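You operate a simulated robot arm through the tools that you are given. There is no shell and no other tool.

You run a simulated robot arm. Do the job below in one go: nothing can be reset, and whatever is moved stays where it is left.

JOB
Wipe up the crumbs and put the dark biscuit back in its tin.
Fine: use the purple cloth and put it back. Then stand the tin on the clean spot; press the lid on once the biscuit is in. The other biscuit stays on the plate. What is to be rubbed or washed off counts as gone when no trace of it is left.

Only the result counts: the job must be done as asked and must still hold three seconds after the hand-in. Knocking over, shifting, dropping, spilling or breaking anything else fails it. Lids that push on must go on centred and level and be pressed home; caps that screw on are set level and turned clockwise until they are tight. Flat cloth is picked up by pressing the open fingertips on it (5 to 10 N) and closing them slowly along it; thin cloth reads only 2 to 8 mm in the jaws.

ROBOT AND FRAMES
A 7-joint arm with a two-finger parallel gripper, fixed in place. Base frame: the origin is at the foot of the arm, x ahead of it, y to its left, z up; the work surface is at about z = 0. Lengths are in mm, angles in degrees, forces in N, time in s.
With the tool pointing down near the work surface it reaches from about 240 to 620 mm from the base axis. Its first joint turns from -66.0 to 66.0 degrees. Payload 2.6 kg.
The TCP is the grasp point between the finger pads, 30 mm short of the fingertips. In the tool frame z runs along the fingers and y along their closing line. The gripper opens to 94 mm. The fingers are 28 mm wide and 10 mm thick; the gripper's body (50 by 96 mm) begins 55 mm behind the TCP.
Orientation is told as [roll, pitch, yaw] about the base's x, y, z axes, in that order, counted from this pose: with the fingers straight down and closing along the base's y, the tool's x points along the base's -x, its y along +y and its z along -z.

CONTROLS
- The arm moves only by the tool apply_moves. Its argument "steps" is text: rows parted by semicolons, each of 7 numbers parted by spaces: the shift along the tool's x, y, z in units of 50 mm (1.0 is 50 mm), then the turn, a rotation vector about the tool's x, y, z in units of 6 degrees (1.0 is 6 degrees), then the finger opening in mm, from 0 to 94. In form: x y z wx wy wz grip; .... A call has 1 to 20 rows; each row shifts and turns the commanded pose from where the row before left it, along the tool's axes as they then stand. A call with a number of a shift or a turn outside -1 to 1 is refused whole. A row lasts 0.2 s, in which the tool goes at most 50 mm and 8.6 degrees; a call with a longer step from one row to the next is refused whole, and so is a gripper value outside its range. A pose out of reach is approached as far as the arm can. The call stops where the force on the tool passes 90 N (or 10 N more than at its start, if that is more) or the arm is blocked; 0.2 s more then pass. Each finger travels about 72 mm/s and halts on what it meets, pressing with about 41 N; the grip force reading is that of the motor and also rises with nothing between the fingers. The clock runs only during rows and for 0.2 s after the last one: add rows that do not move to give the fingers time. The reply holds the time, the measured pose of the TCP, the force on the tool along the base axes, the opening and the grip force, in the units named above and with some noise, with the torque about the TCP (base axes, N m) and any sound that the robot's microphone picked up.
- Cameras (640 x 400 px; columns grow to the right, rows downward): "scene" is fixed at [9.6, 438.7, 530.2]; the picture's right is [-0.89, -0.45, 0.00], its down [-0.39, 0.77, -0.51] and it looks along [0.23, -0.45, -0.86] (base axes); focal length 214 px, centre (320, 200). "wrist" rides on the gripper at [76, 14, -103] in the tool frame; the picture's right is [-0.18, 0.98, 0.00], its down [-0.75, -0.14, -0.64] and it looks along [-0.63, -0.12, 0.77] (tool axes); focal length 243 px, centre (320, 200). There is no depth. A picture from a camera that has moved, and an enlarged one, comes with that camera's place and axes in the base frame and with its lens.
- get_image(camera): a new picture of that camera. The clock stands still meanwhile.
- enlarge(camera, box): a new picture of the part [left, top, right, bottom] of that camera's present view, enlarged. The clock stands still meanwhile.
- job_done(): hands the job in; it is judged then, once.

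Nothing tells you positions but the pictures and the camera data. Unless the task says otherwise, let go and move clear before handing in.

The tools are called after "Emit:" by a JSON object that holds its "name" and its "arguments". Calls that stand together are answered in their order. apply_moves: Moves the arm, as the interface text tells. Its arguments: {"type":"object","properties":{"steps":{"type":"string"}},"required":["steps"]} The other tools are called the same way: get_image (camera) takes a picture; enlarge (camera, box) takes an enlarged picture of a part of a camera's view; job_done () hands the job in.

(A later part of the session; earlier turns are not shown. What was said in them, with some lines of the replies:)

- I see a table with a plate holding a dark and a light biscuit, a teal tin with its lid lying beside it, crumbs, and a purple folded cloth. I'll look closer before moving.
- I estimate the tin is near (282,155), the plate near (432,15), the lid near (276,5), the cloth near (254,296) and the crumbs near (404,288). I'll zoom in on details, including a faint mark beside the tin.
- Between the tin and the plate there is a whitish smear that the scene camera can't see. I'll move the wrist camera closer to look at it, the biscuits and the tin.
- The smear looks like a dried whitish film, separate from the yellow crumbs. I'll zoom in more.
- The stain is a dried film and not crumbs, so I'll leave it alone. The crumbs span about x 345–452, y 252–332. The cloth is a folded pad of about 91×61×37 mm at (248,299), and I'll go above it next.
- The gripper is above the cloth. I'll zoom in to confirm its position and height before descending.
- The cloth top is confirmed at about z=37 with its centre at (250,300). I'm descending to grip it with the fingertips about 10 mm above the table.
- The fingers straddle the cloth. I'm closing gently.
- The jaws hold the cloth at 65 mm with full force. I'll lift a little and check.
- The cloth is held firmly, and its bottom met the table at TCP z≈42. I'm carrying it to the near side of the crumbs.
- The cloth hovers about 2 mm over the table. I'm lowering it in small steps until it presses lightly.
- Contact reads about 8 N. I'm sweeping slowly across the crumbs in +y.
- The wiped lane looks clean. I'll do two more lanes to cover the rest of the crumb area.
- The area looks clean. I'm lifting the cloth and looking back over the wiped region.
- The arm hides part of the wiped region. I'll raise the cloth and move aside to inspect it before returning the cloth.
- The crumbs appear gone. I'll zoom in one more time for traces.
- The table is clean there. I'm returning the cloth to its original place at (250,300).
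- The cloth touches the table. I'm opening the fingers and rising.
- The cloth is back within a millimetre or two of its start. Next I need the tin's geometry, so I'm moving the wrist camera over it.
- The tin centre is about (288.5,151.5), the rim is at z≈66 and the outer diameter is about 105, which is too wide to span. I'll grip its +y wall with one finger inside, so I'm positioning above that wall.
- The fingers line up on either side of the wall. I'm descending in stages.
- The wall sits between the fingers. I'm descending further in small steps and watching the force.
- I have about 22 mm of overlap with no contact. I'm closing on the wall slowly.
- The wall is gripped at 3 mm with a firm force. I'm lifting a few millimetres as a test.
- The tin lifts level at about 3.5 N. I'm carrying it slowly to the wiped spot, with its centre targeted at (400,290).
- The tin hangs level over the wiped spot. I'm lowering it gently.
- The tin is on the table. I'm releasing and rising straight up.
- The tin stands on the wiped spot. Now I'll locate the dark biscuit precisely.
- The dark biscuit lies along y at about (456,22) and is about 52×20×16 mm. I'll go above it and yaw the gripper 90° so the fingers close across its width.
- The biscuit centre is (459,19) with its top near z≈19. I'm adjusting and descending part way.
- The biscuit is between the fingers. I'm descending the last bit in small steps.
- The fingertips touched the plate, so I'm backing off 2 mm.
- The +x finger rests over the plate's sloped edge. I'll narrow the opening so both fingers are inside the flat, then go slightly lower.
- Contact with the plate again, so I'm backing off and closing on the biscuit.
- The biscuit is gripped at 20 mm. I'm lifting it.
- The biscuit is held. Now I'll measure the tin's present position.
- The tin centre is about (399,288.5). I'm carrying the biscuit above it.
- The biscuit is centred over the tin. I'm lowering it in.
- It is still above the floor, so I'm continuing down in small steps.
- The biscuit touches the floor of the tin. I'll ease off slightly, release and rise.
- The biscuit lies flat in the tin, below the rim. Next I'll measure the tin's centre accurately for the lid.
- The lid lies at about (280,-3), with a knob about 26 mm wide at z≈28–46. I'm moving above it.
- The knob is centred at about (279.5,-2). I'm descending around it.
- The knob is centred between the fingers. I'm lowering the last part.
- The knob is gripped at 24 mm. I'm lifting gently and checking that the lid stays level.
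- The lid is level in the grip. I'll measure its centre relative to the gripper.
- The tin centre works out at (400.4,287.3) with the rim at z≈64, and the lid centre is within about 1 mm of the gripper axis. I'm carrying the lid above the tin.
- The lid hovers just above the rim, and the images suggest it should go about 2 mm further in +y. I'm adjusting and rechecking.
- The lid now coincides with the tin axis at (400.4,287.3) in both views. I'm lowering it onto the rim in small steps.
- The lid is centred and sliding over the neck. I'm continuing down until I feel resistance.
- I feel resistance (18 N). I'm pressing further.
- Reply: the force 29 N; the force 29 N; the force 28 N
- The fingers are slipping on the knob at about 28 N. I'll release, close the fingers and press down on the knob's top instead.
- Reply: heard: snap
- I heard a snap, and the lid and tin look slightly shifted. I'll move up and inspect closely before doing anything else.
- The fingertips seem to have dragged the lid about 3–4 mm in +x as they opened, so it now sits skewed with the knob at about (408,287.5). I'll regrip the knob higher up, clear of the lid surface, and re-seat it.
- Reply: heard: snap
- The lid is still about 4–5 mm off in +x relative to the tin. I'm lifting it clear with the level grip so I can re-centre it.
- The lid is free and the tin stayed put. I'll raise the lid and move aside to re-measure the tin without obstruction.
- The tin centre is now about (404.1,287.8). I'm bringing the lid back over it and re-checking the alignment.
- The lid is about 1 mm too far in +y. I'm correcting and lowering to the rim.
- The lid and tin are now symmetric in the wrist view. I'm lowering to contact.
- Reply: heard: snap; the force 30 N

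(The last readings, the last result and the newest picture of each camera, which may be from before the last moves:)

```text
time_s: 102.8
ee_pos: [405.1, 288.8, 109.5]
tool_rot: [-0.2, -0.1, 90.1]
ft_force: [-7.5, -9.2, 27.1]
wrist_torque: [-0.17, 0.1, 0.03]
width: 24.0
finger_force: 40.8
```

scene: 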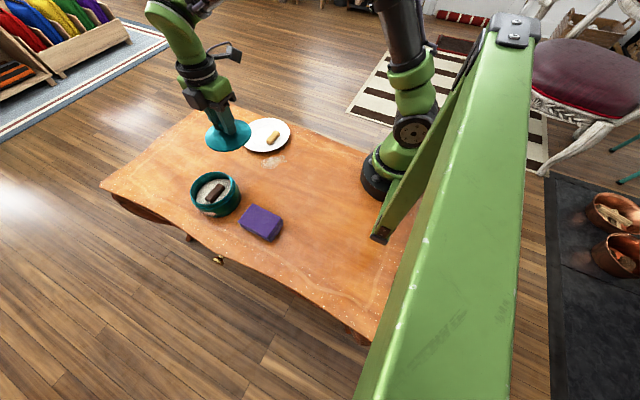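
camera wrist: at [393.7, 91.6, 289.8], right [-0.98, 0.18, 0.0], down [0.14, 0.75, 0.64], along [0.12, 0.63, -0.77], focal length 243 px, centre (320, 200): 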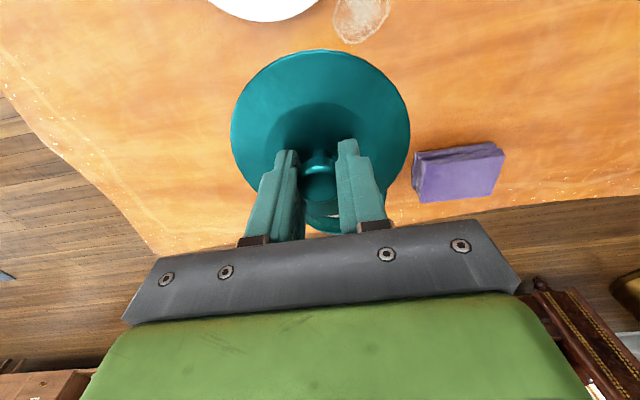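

I heard a snap at contact. I'll look before doing anything more.

Emit:
{"name": "enlarge", "arguments": {"camera": "scene", "box": [185, 158, 250, 215]}}

Emit:
{"name": "enlarge", "arguments": {"camera": "wrist", "box": [220, 10, 440, 140]}}

Emit:
{"name": "enlarge", "arguments": {"camera": "wrist", "box": [220, 20, 420, 230]}}

```text
7.02 times, centred on (218, 186) of scene
camera zoom: at [9.4, 438.6, 530.3], right [-0.89, -0.45, 0.0], down [-0.39, 0.77, -0.51], along [0.23, -0.45, -0.86], focal length 1505 px, centre (1039, 295)
```

zoom: 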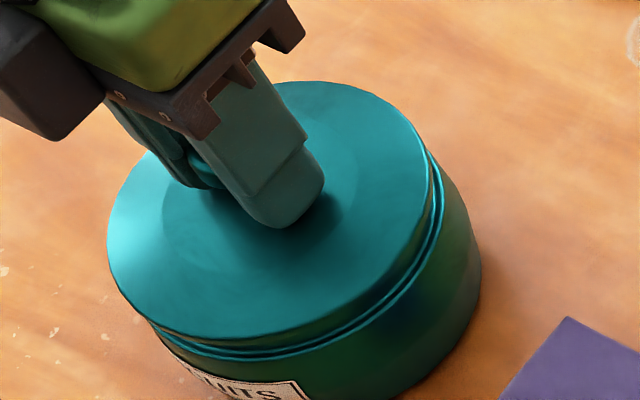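

```text
2.91 times, centred on (330, 75) of wrist
camera zoom: at [390.4, 211.8, 211.2], right [-0.98, 0.18, 0.0], down [0.14, 0.75, 0.64], along [0.12, 0.63, -0.77], focal length 706 px, centre (291, 564)
```

zoom: 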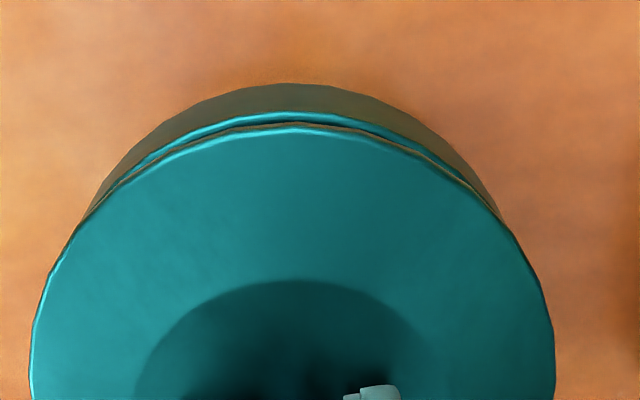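

```text
1.90 times, centred on (320, 125) of wrist
camera zoom: at [390.4, 211.8, 211.2], right [-0.98, 0.18, 0.0], down [0.14, 0.75, 0.64], along [0.12, 0.63, -0.77], focal length 462 px, centre (320, 343)
```

zoom: 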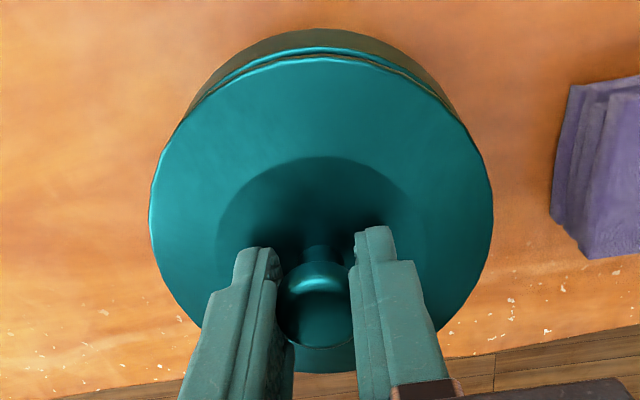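

The lid looks centred and level after the snap. I'll relieve the preload in tiny steps before opening, so the fingers can't drag it.

Emit:
{"name": "apply_moves", "arguments": {"steps": "0 0 -0.02 0 0 0 10; 0 0 0 0 0 0 10"}}

Emit:
{"name": "apply_moves", "arguments": {"steps": "0 0 -0.015 0 0 0 10; 0 0 0 0 0 0 10"}}

```text
time_s: 103.4
ee_pos: [405.0, 288.6, 107.9]
tool_rot: [-0.1, -0.1, 90.0]
ft_force: [-2.3, -4.3, 22.9]
wrist_torque: [0.15, 0.01, -0.03]
width: 23.4
finger_force: 40.6
```

```text
time_s: 104.0
ee_pos: [404.8, 290.4, 108.5]
tool_rot: [0.0, -0.1, 90.1]
ft_force: [4.4, 1.8, 10.6]
wrist_torque: [0.62, -0.11, -0.11]
width: 23.8
finger_force: 41.3
```

Emit:
{"name": "apply_moves", "arguments": {"steps": "0 0 -0.01 0 0 0 10; 0 0 0 0 0 0 10"}}

```text
time_s: 104.6
ee_pos: [404.1, 288.7, 108.7]
tool_rot: [0.2, -0.1, 90.1]
ft_force: [1.3, 2.6, 3.6]
wrist_torque: [0.68, -0.08, -0.15]
width: 23.7
finger_force: 41.3
```

Emit:
{"name": "apply_moves", "arguments": {"steps": "0 0 -0.01 0 0 0 10; 0 0 0 0 0 0 10"}}

```text
time_s: 105.2
ee_pos: [404.4, 287.3, 108.6]
tool_rot: [0.1, 0.2, 90.1]
ft_force: [0.4, -0.4, -0.2]
wrist_torque: [0.02, 0.0, 0.01]
width: 23.8
finger_force: 40.4
heard: snap
```

Emit:
{"name": "enlarge", "arguments": {"camera": "scene", "box": [185, 158, 250, 215]}}

Emit:
{"name": "enlarge", "arguments": {"camera": "wrist", "box": [220, 10, 440, 140]}}

```text
7.02 times, centred on (218, 186) of scene
camera zoom: at [9.6, 438.7, 530.2], right [-0.89, -0.45, 0.0], down [-0.39, 0.77, -0.51], along [0.23, -0.45, -0.86], focal length 1505 px, centre (1039, 295)
```

zoom: 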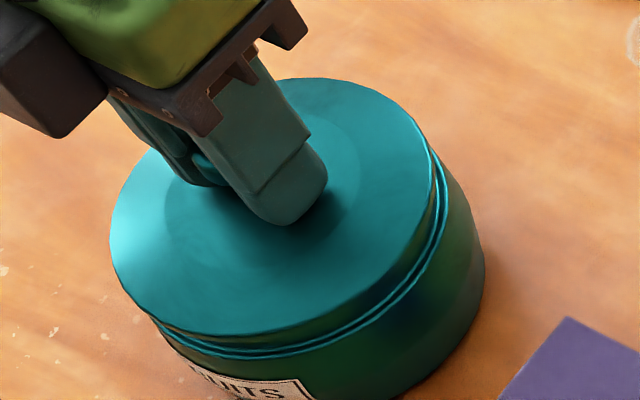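

```text
2.91 times, centred on (330, 75) of wrist
camera zoom: at [390.3, 210.9, 211.8], right [-0.98, 0.18, 0.0], down [0.14, 0.76, 0.64], along [0.12, 0.63, -0.77], focal length 706 px, centre (291, 564)
```

zoom: 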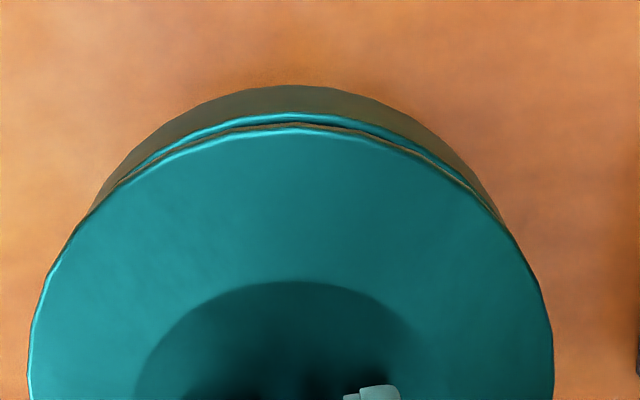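

The pull-up un-snapped it, so the lid now rests centred with zero load. I'll open the fingers here, rise and press from above with closed fingers.

Emit:
{"name": "apply_moves", "arguments": {"steps": "0 0 0 0 0 0 26; 0 0 0 0 0 0 30; 0 0 0 0 0 0 40; 0 0 0 0 0 0 50; 0 0 0 0 0 0 50"}}

Emit:
{"name": "enlarge", "arguments": {"camera": "scene", "box": [185, 158, 250, 215]}}

Emit:
{"name": "enlarge", "arguments": {"camera": "wrist", "box": [220, 10, 440, 140]}}

```text
time_s: 106.4
ee_pos: [404.7, 288.1, 110.1]
tool_rot: [0.0, 0.1, 89.9]
ft_force: [-0.4, 0.5, -0.1]
wrist_torque: [0.0, 0.02, 0.0]
width: 49.9
finger_force: 0.0
heard: snap
```

```text
7.02 times, centred on (218, 186) of scene
camera zoom: at [9.6, 438.7, 530.2], right [-0.89, -0.45, 0.0], down [-0.39, 0.77, -0.51], along [0.23, -0.45, -0.86], focal length 1505 px, centre (1039, 295)
```

zoom: 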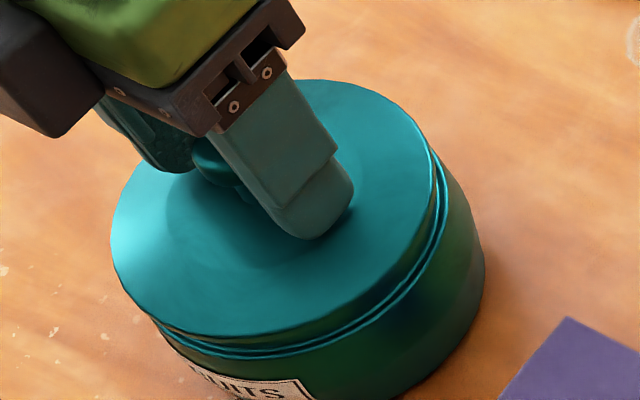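

```text
2.91 times, centred on (330, 75) of wrist
camera zoom: at [390.4, 211.4, 212.4], right [-0.98, 0.18, 0.0], down [0.14, 0.75, 0.64], along [0.12, 0.63, -0.77], focal length 706 px, centre (291, 564)
```

zoom: 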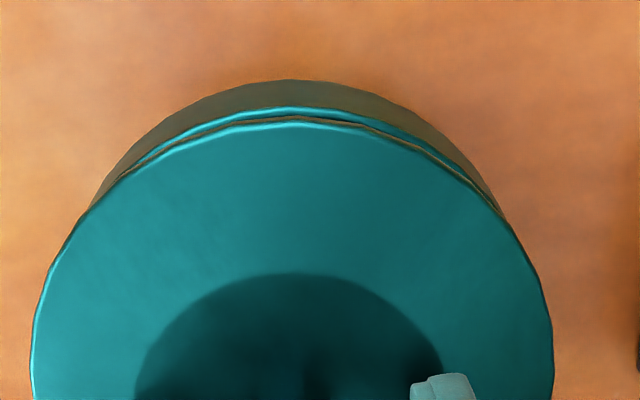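

The lid remains centred and level. I'm rising above the knob and closing the fingers.

Emit:
{"name": "apply_moves", "arguments": {"steps": "0 0 -0.3 0 0 0 50; 0 0 -0.5 0 0 0 50; 0 0 -0.6 0 0 0 40; 0 0 -0.2 0 0 0 15; 0 0 0 0 0 0 0; 0 0 0 0 0 0 0; 0 0 0 0 0 0 0"}}

Emit:
{"name": "get_image", "arguments": {"camera": "wrist"}}

Emit:
{"name": "enlarge", "arguments": {"camera": "scene", "box": [185, 158, 250, 215]}}

Emit:
{"name": "enlarge", "arguments": {"camera": "wrist", "box": [230, 20, 410, 200]}}

```text
time_s: 108.0
ee_pos: [405.4, 288.0, 189.1]
tool_rot: [-0.1, -0.1, 89.9]
ft_force: [-0.3, -0.6, 0.4]
wrist_torque: [0.02, -0.02, 0.04]
width: 0.1
finger_force: 33.3
```

```text
taken
camera wrist: at [390.2, 211.0, 292.7], right [-0.98, 0.18, 0.0], down [0.14, 0.75, 0.64], along [0.12, 0.63, -0.77], focal length 243 px, centre (320, 200)
```

wrist: 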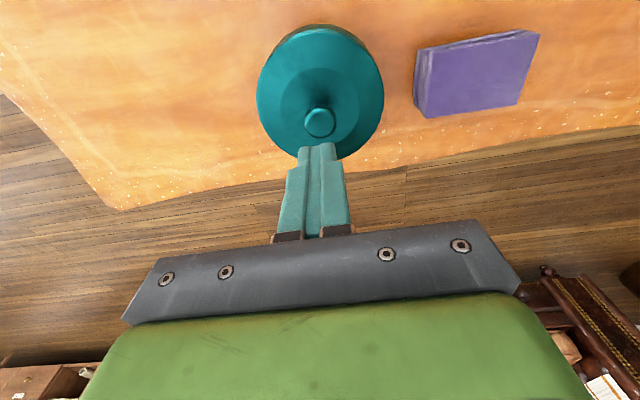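

```text
7.02 times, centred on (218, 186) of scene
camera zoom: at [9.6, 438.7, 530.2], right [-0.89, -0.45, 0.0], down [-0.39, 0.77, -0.51], along [0.23, -0.45, -0.86], focal length 1505 px, centre (1039, 295)
```

zoom: 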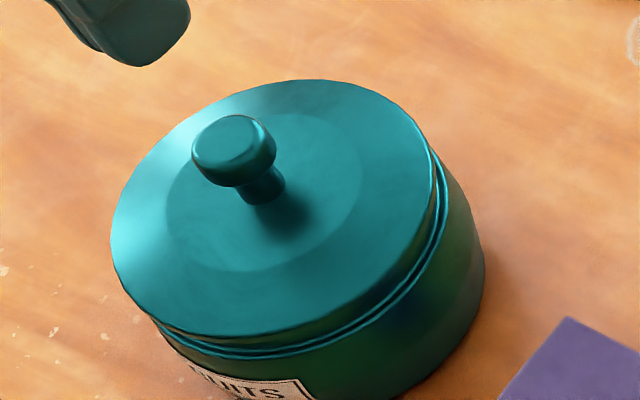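

```text
2.22 times, centred on (320, 110) of wrist
camera zoom: at [390.2, 211.0, 292.7], right [-0.98, 0.18, 0.0], down [0.14, 0.75, 0.64], along [0.12, 0.63, -0.77], focal length 539 px, centre (320, 400)
```

zoom: 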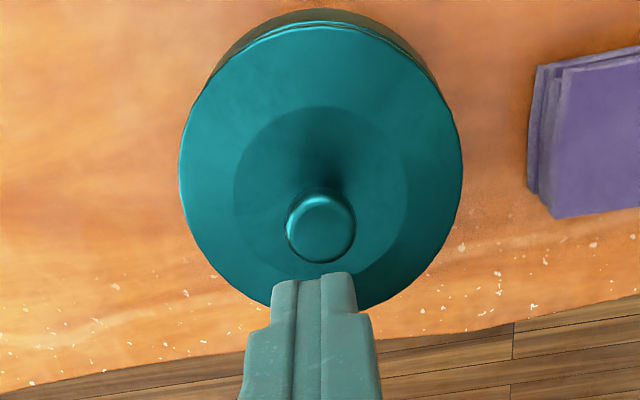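

The lid is centred and level, with the knob at about (403.8,287). I'm descending with closed fingers to press straight down on the knob.

Emit:
{"name": "apply_moves", "arguments": {"steps": "0.012 0.01 0.4 0 0 0 0; 0 0 0.4 0 0 0 0; 0 0 0.16 0 0 0 0; 0 0 0 0 0 0 0; 0 0 0 0 0 0 0"}}

Emit:
{"name": "enlarge", "arguments": {"camera": "wrist", "box": [230, 60, 410, 240]}}

Emit:
{"name": "enlarge", "arguments": {"camera": "scene", "box": [185, 148, 250, 205]}}

```text
time_s: 109.2
ee_pos: [403.1, 287.2, 142.1]
tool_rot: [0.0, 0.0, 89.9]
ft_force: [0.1, -0.2, -0.1]
wrist_torque: [0.0, 0.0, -0.02]
width: 0.0
finger_force: 33.1
```

```text
2.22 times, centred on (320, 150) of wrist
camera zoom: at [390.0, 210.5, 244.6], right [-0.98, 0.18, 0.0], down [0.14, 0.75, 0.64], along [0.12, 0.63, -0.77], focal length 539 px, centre (320, 311)
```

zoom: 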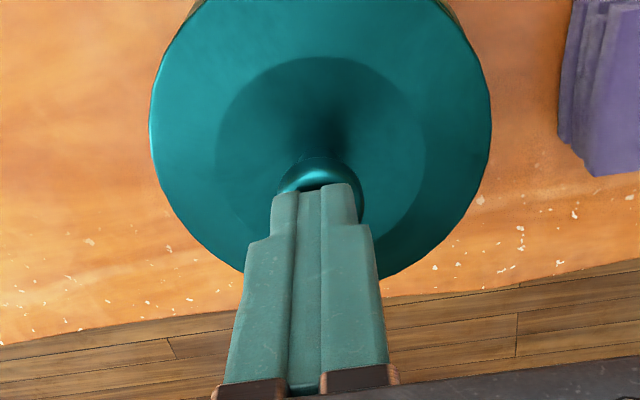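

```text
7.02 times, centred on (218, 176) of scene
camera zoom: at [9.6, 438.7, 530.2], right [-0.89, -0.45, 0.0], down [-0.39, 0.77, -0.51], along [0.23, -0.45, -0.86], focal length 1505 px, centre (1039, 365)
```

zoom: 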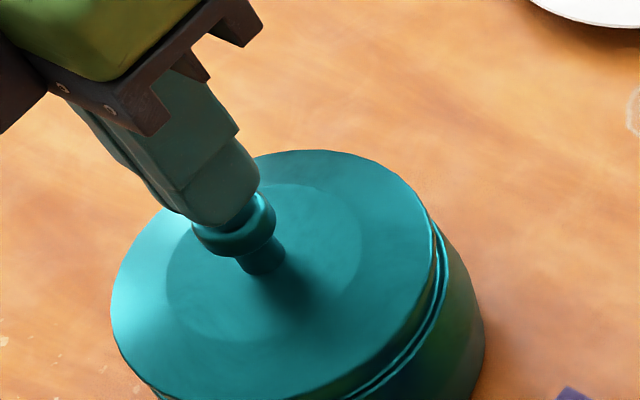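

The fingertips are right over the knob. I'm pressing down in small steps and watching the force.

Emit:
{"name": "apply_moves", "arguments": {"steps": "0 0 0.06 0 0 0 0; 0 0 0.04 0 0 0 0; 0 0 0 0 0 0 0"}}

Emit:
{"name": "apply_moves", "arguments": {"steps": "0 0 0.03 0 0 0 0; 0 0 0 0 0 0 0"}}

```text
time_s: 110.0
ee_pos: [403.6, 287.8, 138.4]
tool_rot: [-0.1, -0.1, 90.0]
ft_force: [-3.2, -3.7, 10.4]
wrist_torque: [-0.08, 0.11, -0.04]
width: 0.1
finger_force: 33.2
```

```text
time_s: 110.6
ee_pos: [404.0, 288.2, 138.0]
tool_rot: [-0.2, -0.1, 90.1]
ft_force: [-8.6, -7.9, 31.6]
wrist_torque: [-0.29, 0.24, 0.01]
width: 0.2
finger_force: 33.7
```

Emit:
{"name": "apply_moves", "arguments": {"steps": "0.01 0.01 0.02 0 0 0 0; 0 0 0 0 0 0 0"}}

Emit:
{"name": "apply_moves", "arguments": {"steps": "0.01 0.01 0.02 0 0 0 0; 0 0 0 0 0 0 0"}}

```text
time_s: 111.2
ee_pos: [405.2, 289.0, 137.3]
tool_rot: [-0.4, -0.2, 90.0]
ft_force: [-5.2, -5.1, 36.6]
wrist_torque: [-0.22, 0.18, -0.15]
width: 0.0
finger_force: 33.2
```

```text
time_s: 111.8
ee_pos: [403.5, 288.2, 138.0]
tool_rot: [-0.6, -0.3, 90.2]
ft_force: [-2.6, -2.6, 39.9]
wrist_torque: [-0.25, 0.1, 0.04]
width: 0.0
finger_force: 33.0
```

Emit:
{"name": "apply_moves", "arguments": {"steps": "0 0 0.03 0 0 0 0; 0 0 0 0 0 0 0"}}

Emit:
{"name": "apply_moves", "arguments": {"steps": "0 0 0.03 0 0 0 0; 0 0 0 0 0 0 0"}}

Emit:
{"name": "enlarge", "arguments": {"camera": "scene", "box": [185, 158, 250, 215]}}

```text
time_s: 112.4
ee_pos: [405.0, 287.8, 138.3]
tool_rot: [-0.6, -0.4, 90.0]
ft_force: [-9.2, -4.4, 48.7]
wrist_torque: [-0.47, 0.31, 0.07]
width: 0.2
finger_force: 33.0
```

```text
time_s: 113.0
ee_pos: [403.3, 288.1, 137.9]
tool_rot: [-0.8, -0.5, 89.8]
ft_force: [-14.2, -6.1, 58.5]
wrist_torque: [-0.46, 0.41, -0.03]
width: 0.0
finger_force: 32.7
```

```text
7.02 times, centred on (218, 186) of scene
camera zoom: at [9.3, 438.5, 530.4], right [-0.89, -0.45, 0.0], down [-0.39, 0.77, -0.51], along [0.23, -0.45, -0.86], focal length 1505 px, centre (1039, 295)
```

zoom: 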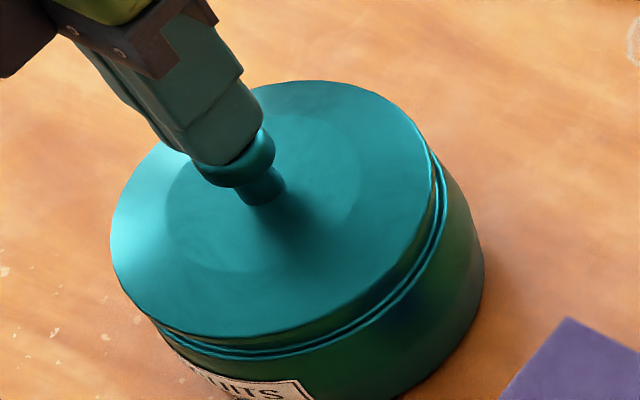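

The height doesn't change between 10 N and 58 N, so the lid is against its hard stop. I'll give one slightly firmer push with side-load compensation, then release straight up.

Emit:
{"name": "apply_moves", "arguments": {"steps": "0.008 0.02 0.02 0 0 0 0; 0 0 0 0 0 0 0"}}

Emit:
{"name": "apply_moves", "arguments": {"steps": "0.005 0.01 0.02 0 0 0 0; 0 0 0 0 0 0 0; 0 0 0 0 0 0 0"}}

```text
time_s: 113.6
ee_pos: [404.1, 287.6, 137.0]
tool_rot: [-1.0, -0.6, 90.0]
ft_force: [-11.1, -4.3, 60.3]
wrist_torque: [-0.46, 0.38, -0.16]
width: 0.1
finger_force: 33.2
```

```text
time_s: 114.4
ee_pos: [405.0, 288.2, 138.1]
tool_rot: [-1.1, -0.7, 89.9]
ft_force: [-10.9, -2.8, 64.1]
wrist_torque: [-0.53, 0.39, -0.06]
width: 0.0
finger_force: 33.5
```

Emit:
{"name": "apply_moves", "arguments": {"steps": "0 0 -0.04 0 0 0 0; 0 0 -0.04 0 0 0 0; 0 0 -0.04 0 0 0 0; 0 0 -0.04 0 0 0 0; 0 0 -0.04 0 0 0 0; 0 0 -0.06 0 0 0 0; 0 0 -0.2 0 0 0 0; 0 0 -0.5 0 0 0 0; 0 0 -0.8 0 0 0 0; 0 0 -0.8 0 0 0 0; 0 0 0 0 0 0 0"}}

Emit:
{"name": "enlarge", "arguments": {"camera": "scene", "box": [185, 158, 250, 215]}}

Emit:
{"name": "enlarge", "arguments": {"camera": "wrist", "box": [230, 0, 410, 180]}}

Emit:
{"name": "get_image", "arguments": {"camera": "wrist"}}

```text
time_s: 116.8
ee_pos: [401.4, 286.2, 256.1]
tool_rot: [0.0, 0.0, 90.1]
ft_force: [0.0, 0.6, -0.2]
wrist_torque: [0.02, 0.0, -0.01]
width: 0.0
finger_force: 33.2
```

```text
7.02 times, centred on (218, 186) of scene
camera zoom: at [9.6, 438.7, 530.2], right [-0.89, -0.45, 0.0], down [-0.39, 0.77, -0.51], along [0.23, -0.45, -0.86], focal length 1505 px, centre (1039, 295)
```

zoom: 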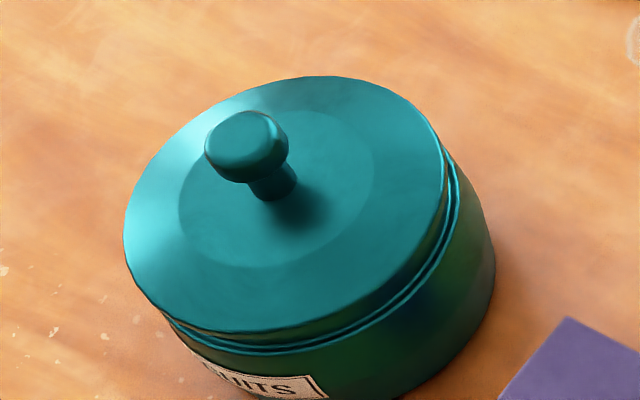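

```text
2.22 times, centred on (320, 90) of wrist
camera zoom: at [387.3, 209.5, 358.5], right [-0.98, 0.18, 0.0], down [0.14, 0.75, 0.64], along [0.12, 0.63, -0.77], focal length 539 px, centre (320, 444)
```

zoom: 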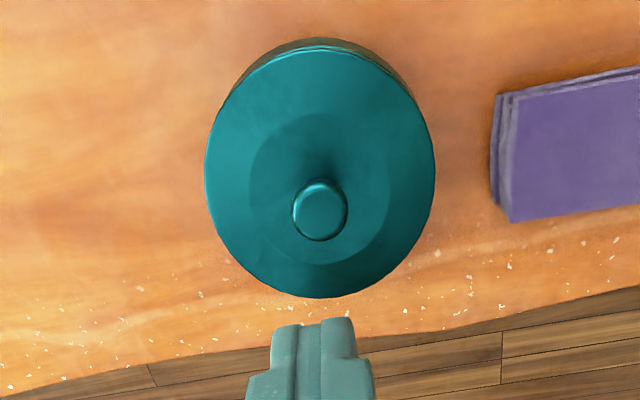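

```text
taken
camera wrist: at [387.3, 209.5, 358.5], right [-0.98, 0.18, 0.0], down [0.14, 0.75, 0.64], along [0.12, 0.63, -0.77], focal length 243 px, centre (320, 200)
```

wrist: 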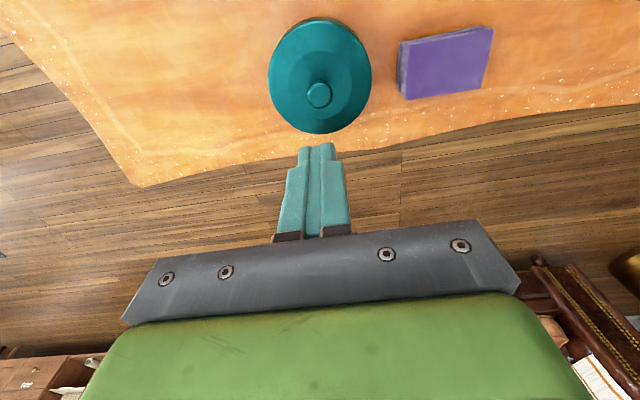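

The tin and lid moved together by a few mm during unloading and still look concentric. I'll zoom in to check seating and level.

Emit:
{"name": "enlarge", "arguments": {"camera": "scene", "box": [196, 164, 240, 204]}}

Emit:
{"name": "enlarge", "arguments": {"camera": "scene", "box": [198, 184, 240, 218]}}

Emit:
{"name": "enlarge", "arguments": {"camera": "wrist", "box": [260, 5, 380, 145]}}

```text
10.00 times, centred on (218, 184) of scene
camera zoom: at [9.6, 438.7, 530.2], right [-0.89, -0.45, 0.0], down [-0.39, 0.77, -0.51], along [0.23, -0.45, -0.86], focal length 2145 px, centre (1340, 360)
```

zoom: 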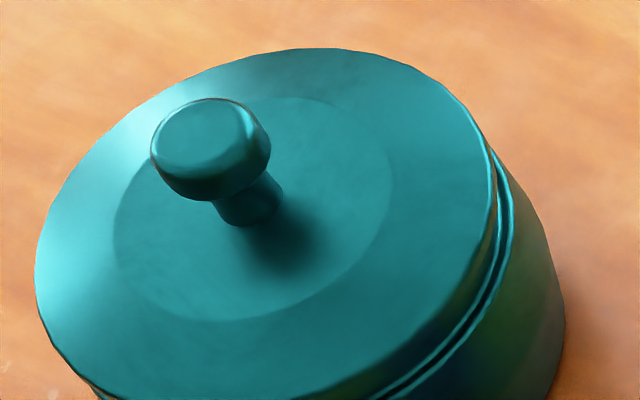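

```text
11.76 times, centred on (219, 201) of scene
camera zoom: at [9.6, 438.7, 530.2], right [-0.89, -0.45, 0.0], down [-0.39, 0.77, -0.51], along [0.23, -0.45, -0.86], focal length 2523 px, centre (1508, 188)
```

zoom: 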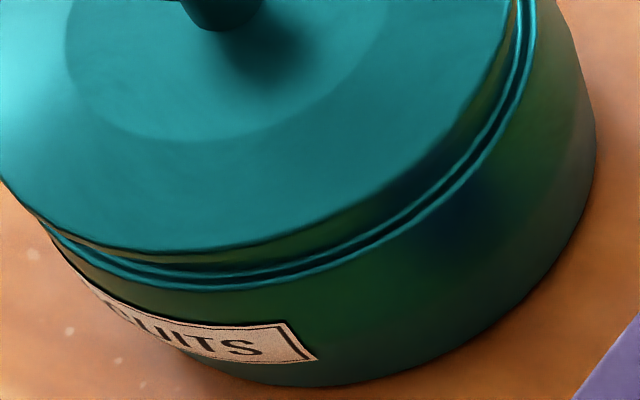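

```text
2.86 times, centred on (320, 75) of wrist
camera zoom: at [387.3, 209.5, 358.5], right [-0.98, 0.18, 0.0], down [0.14, 0.75, 0.64], along [0.12, 0.63, -0.77], focal length 693 px, centre (320, 557)
```

zoom: 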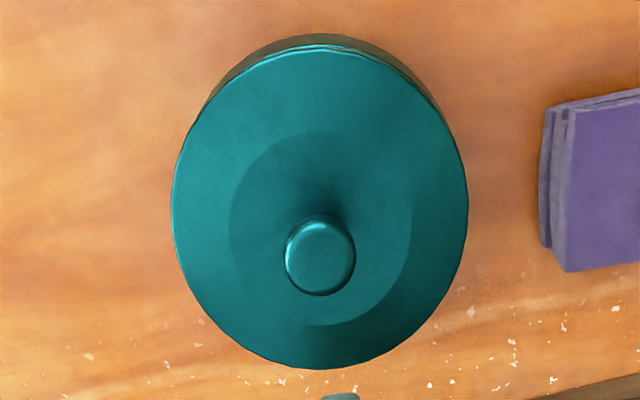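

The lid sits on the rim, concentric and level, and it stayed attached while the tin moved. I'm moving the arm clear and checking the whole scene.

Emit:
{"name": "apply_moves", "arguments": {"steps": "0 0 -0.5 0 0 0 20; 0.7 0.2 -0.2 0 0 0 40; 0.7 0.2 0 0 0 0 40; 0.7 0.2 0 0 0 0 40; 0.7 0.2 0 0 0 0 40; 0.7 0.2 0 0 0 0 40; 0 0 0 0 0 0 40"}}

Emit:
{"name": "get_image", "arguments": {"camera": "scene"}}

Emit:
{"name": "enlarge", "arguments": {"camera": "scene", "box": [170, 110, 330, 250]}}

Emit:
{"name": "get_image", "arguments": {"camera": "wrist"}}

```text
time_s: 118.4
ee_pos: [350.2, 111.9, 291.4]
tool_rot: [0.1, 0.0, 90.2]
ft_force: [0.5, 0.3, 0.3]
wrist_torque: [0.0, 0.0, 0.02]
width: 39.9
finger_force: 0.1
```

```text
taken
```

scene: 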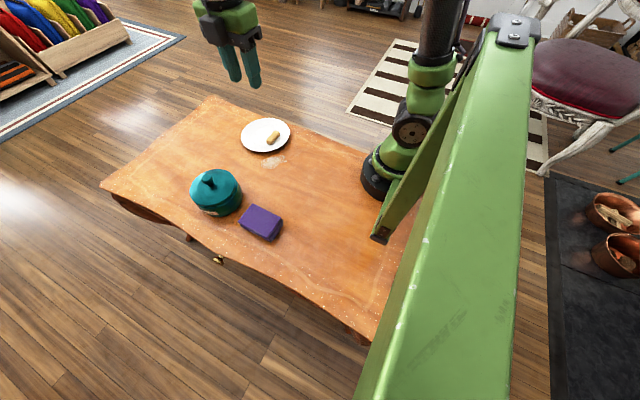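

```text
2.86 times, centred on (250, 180) of scene
camera zoom: at [9.6, 438.6, 530.2], right [-0.89, -0.45, 0.0], down [-0.39, 0.77, -0.51], along [0.23, -0.45, -0.86], focal length 613 px, centre (520, 257)
```

zoom: 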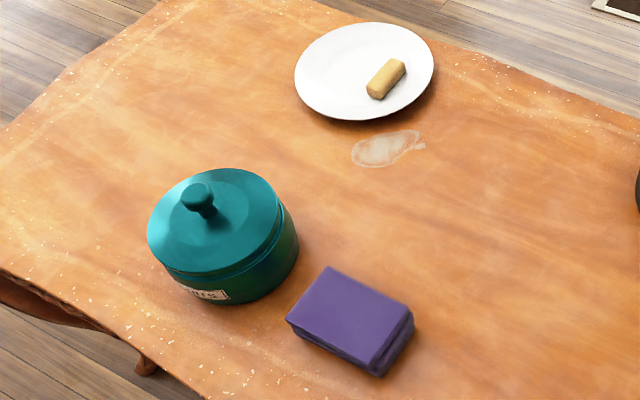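

```text
taken
camera wrist: at [337.4, 34.0, 394.3], right [-0.98, 0.18, 0.0], down [0.14, 0.75, 0.64], along [0.12, 0.63, -0.77], focal length 243 px, centre (320, 200)
```

wrist: 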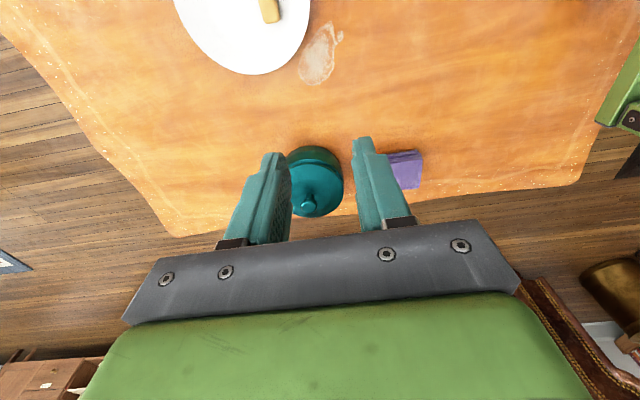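

The crumbs are gone and the purple cloth is back where it started. The tin stands on the wiped spot with the dark biscuit inside and the lid pressed down to its stop. The light biscuit and plate haven't moved, and the arm is clear. I left the dried stain alone because it isn't crumbs, and I'm handing in now.

Emit:
{"name": "job_done", "arguments": {}}

```text
The job is handed in.
```

I handed the job in, and I expect it to hold. The one thing I couldn't fully confirm is how the lid is seated.

- **Crumbs:** they are wiped up, and I saw no trace of them in the close-up pictures afterwards.
- **Cloth:** the purple cloth is back where it was, within a millimetre or two.
- **Tin:** it stands on the wiped spot, about 6 mm from the centre of where the crumbs were.
- **Biscuits:** the dark one is in the tin, and the light one is still on the plate. The plate did not move, although the fingertips touched it while I was picking up the biscuit.
- **Lid:** my first try went wrong. As the fingers opened they dragged the lid sideways, so I lifted it off and set it again. I then pressed it down with up to 64 N, and from 10 N on it did not go any lower. In the pictures it looks centred, and level to within a degree or two. I judged that from above, not from the side.

The microphone picked up several snaps while I was fitting the lid, and I couldn't tell what each one was. I heard none during the last press or when I let go.

I left the whitish dried stain between the plate and the tin's old place, because it isn't crumbs.
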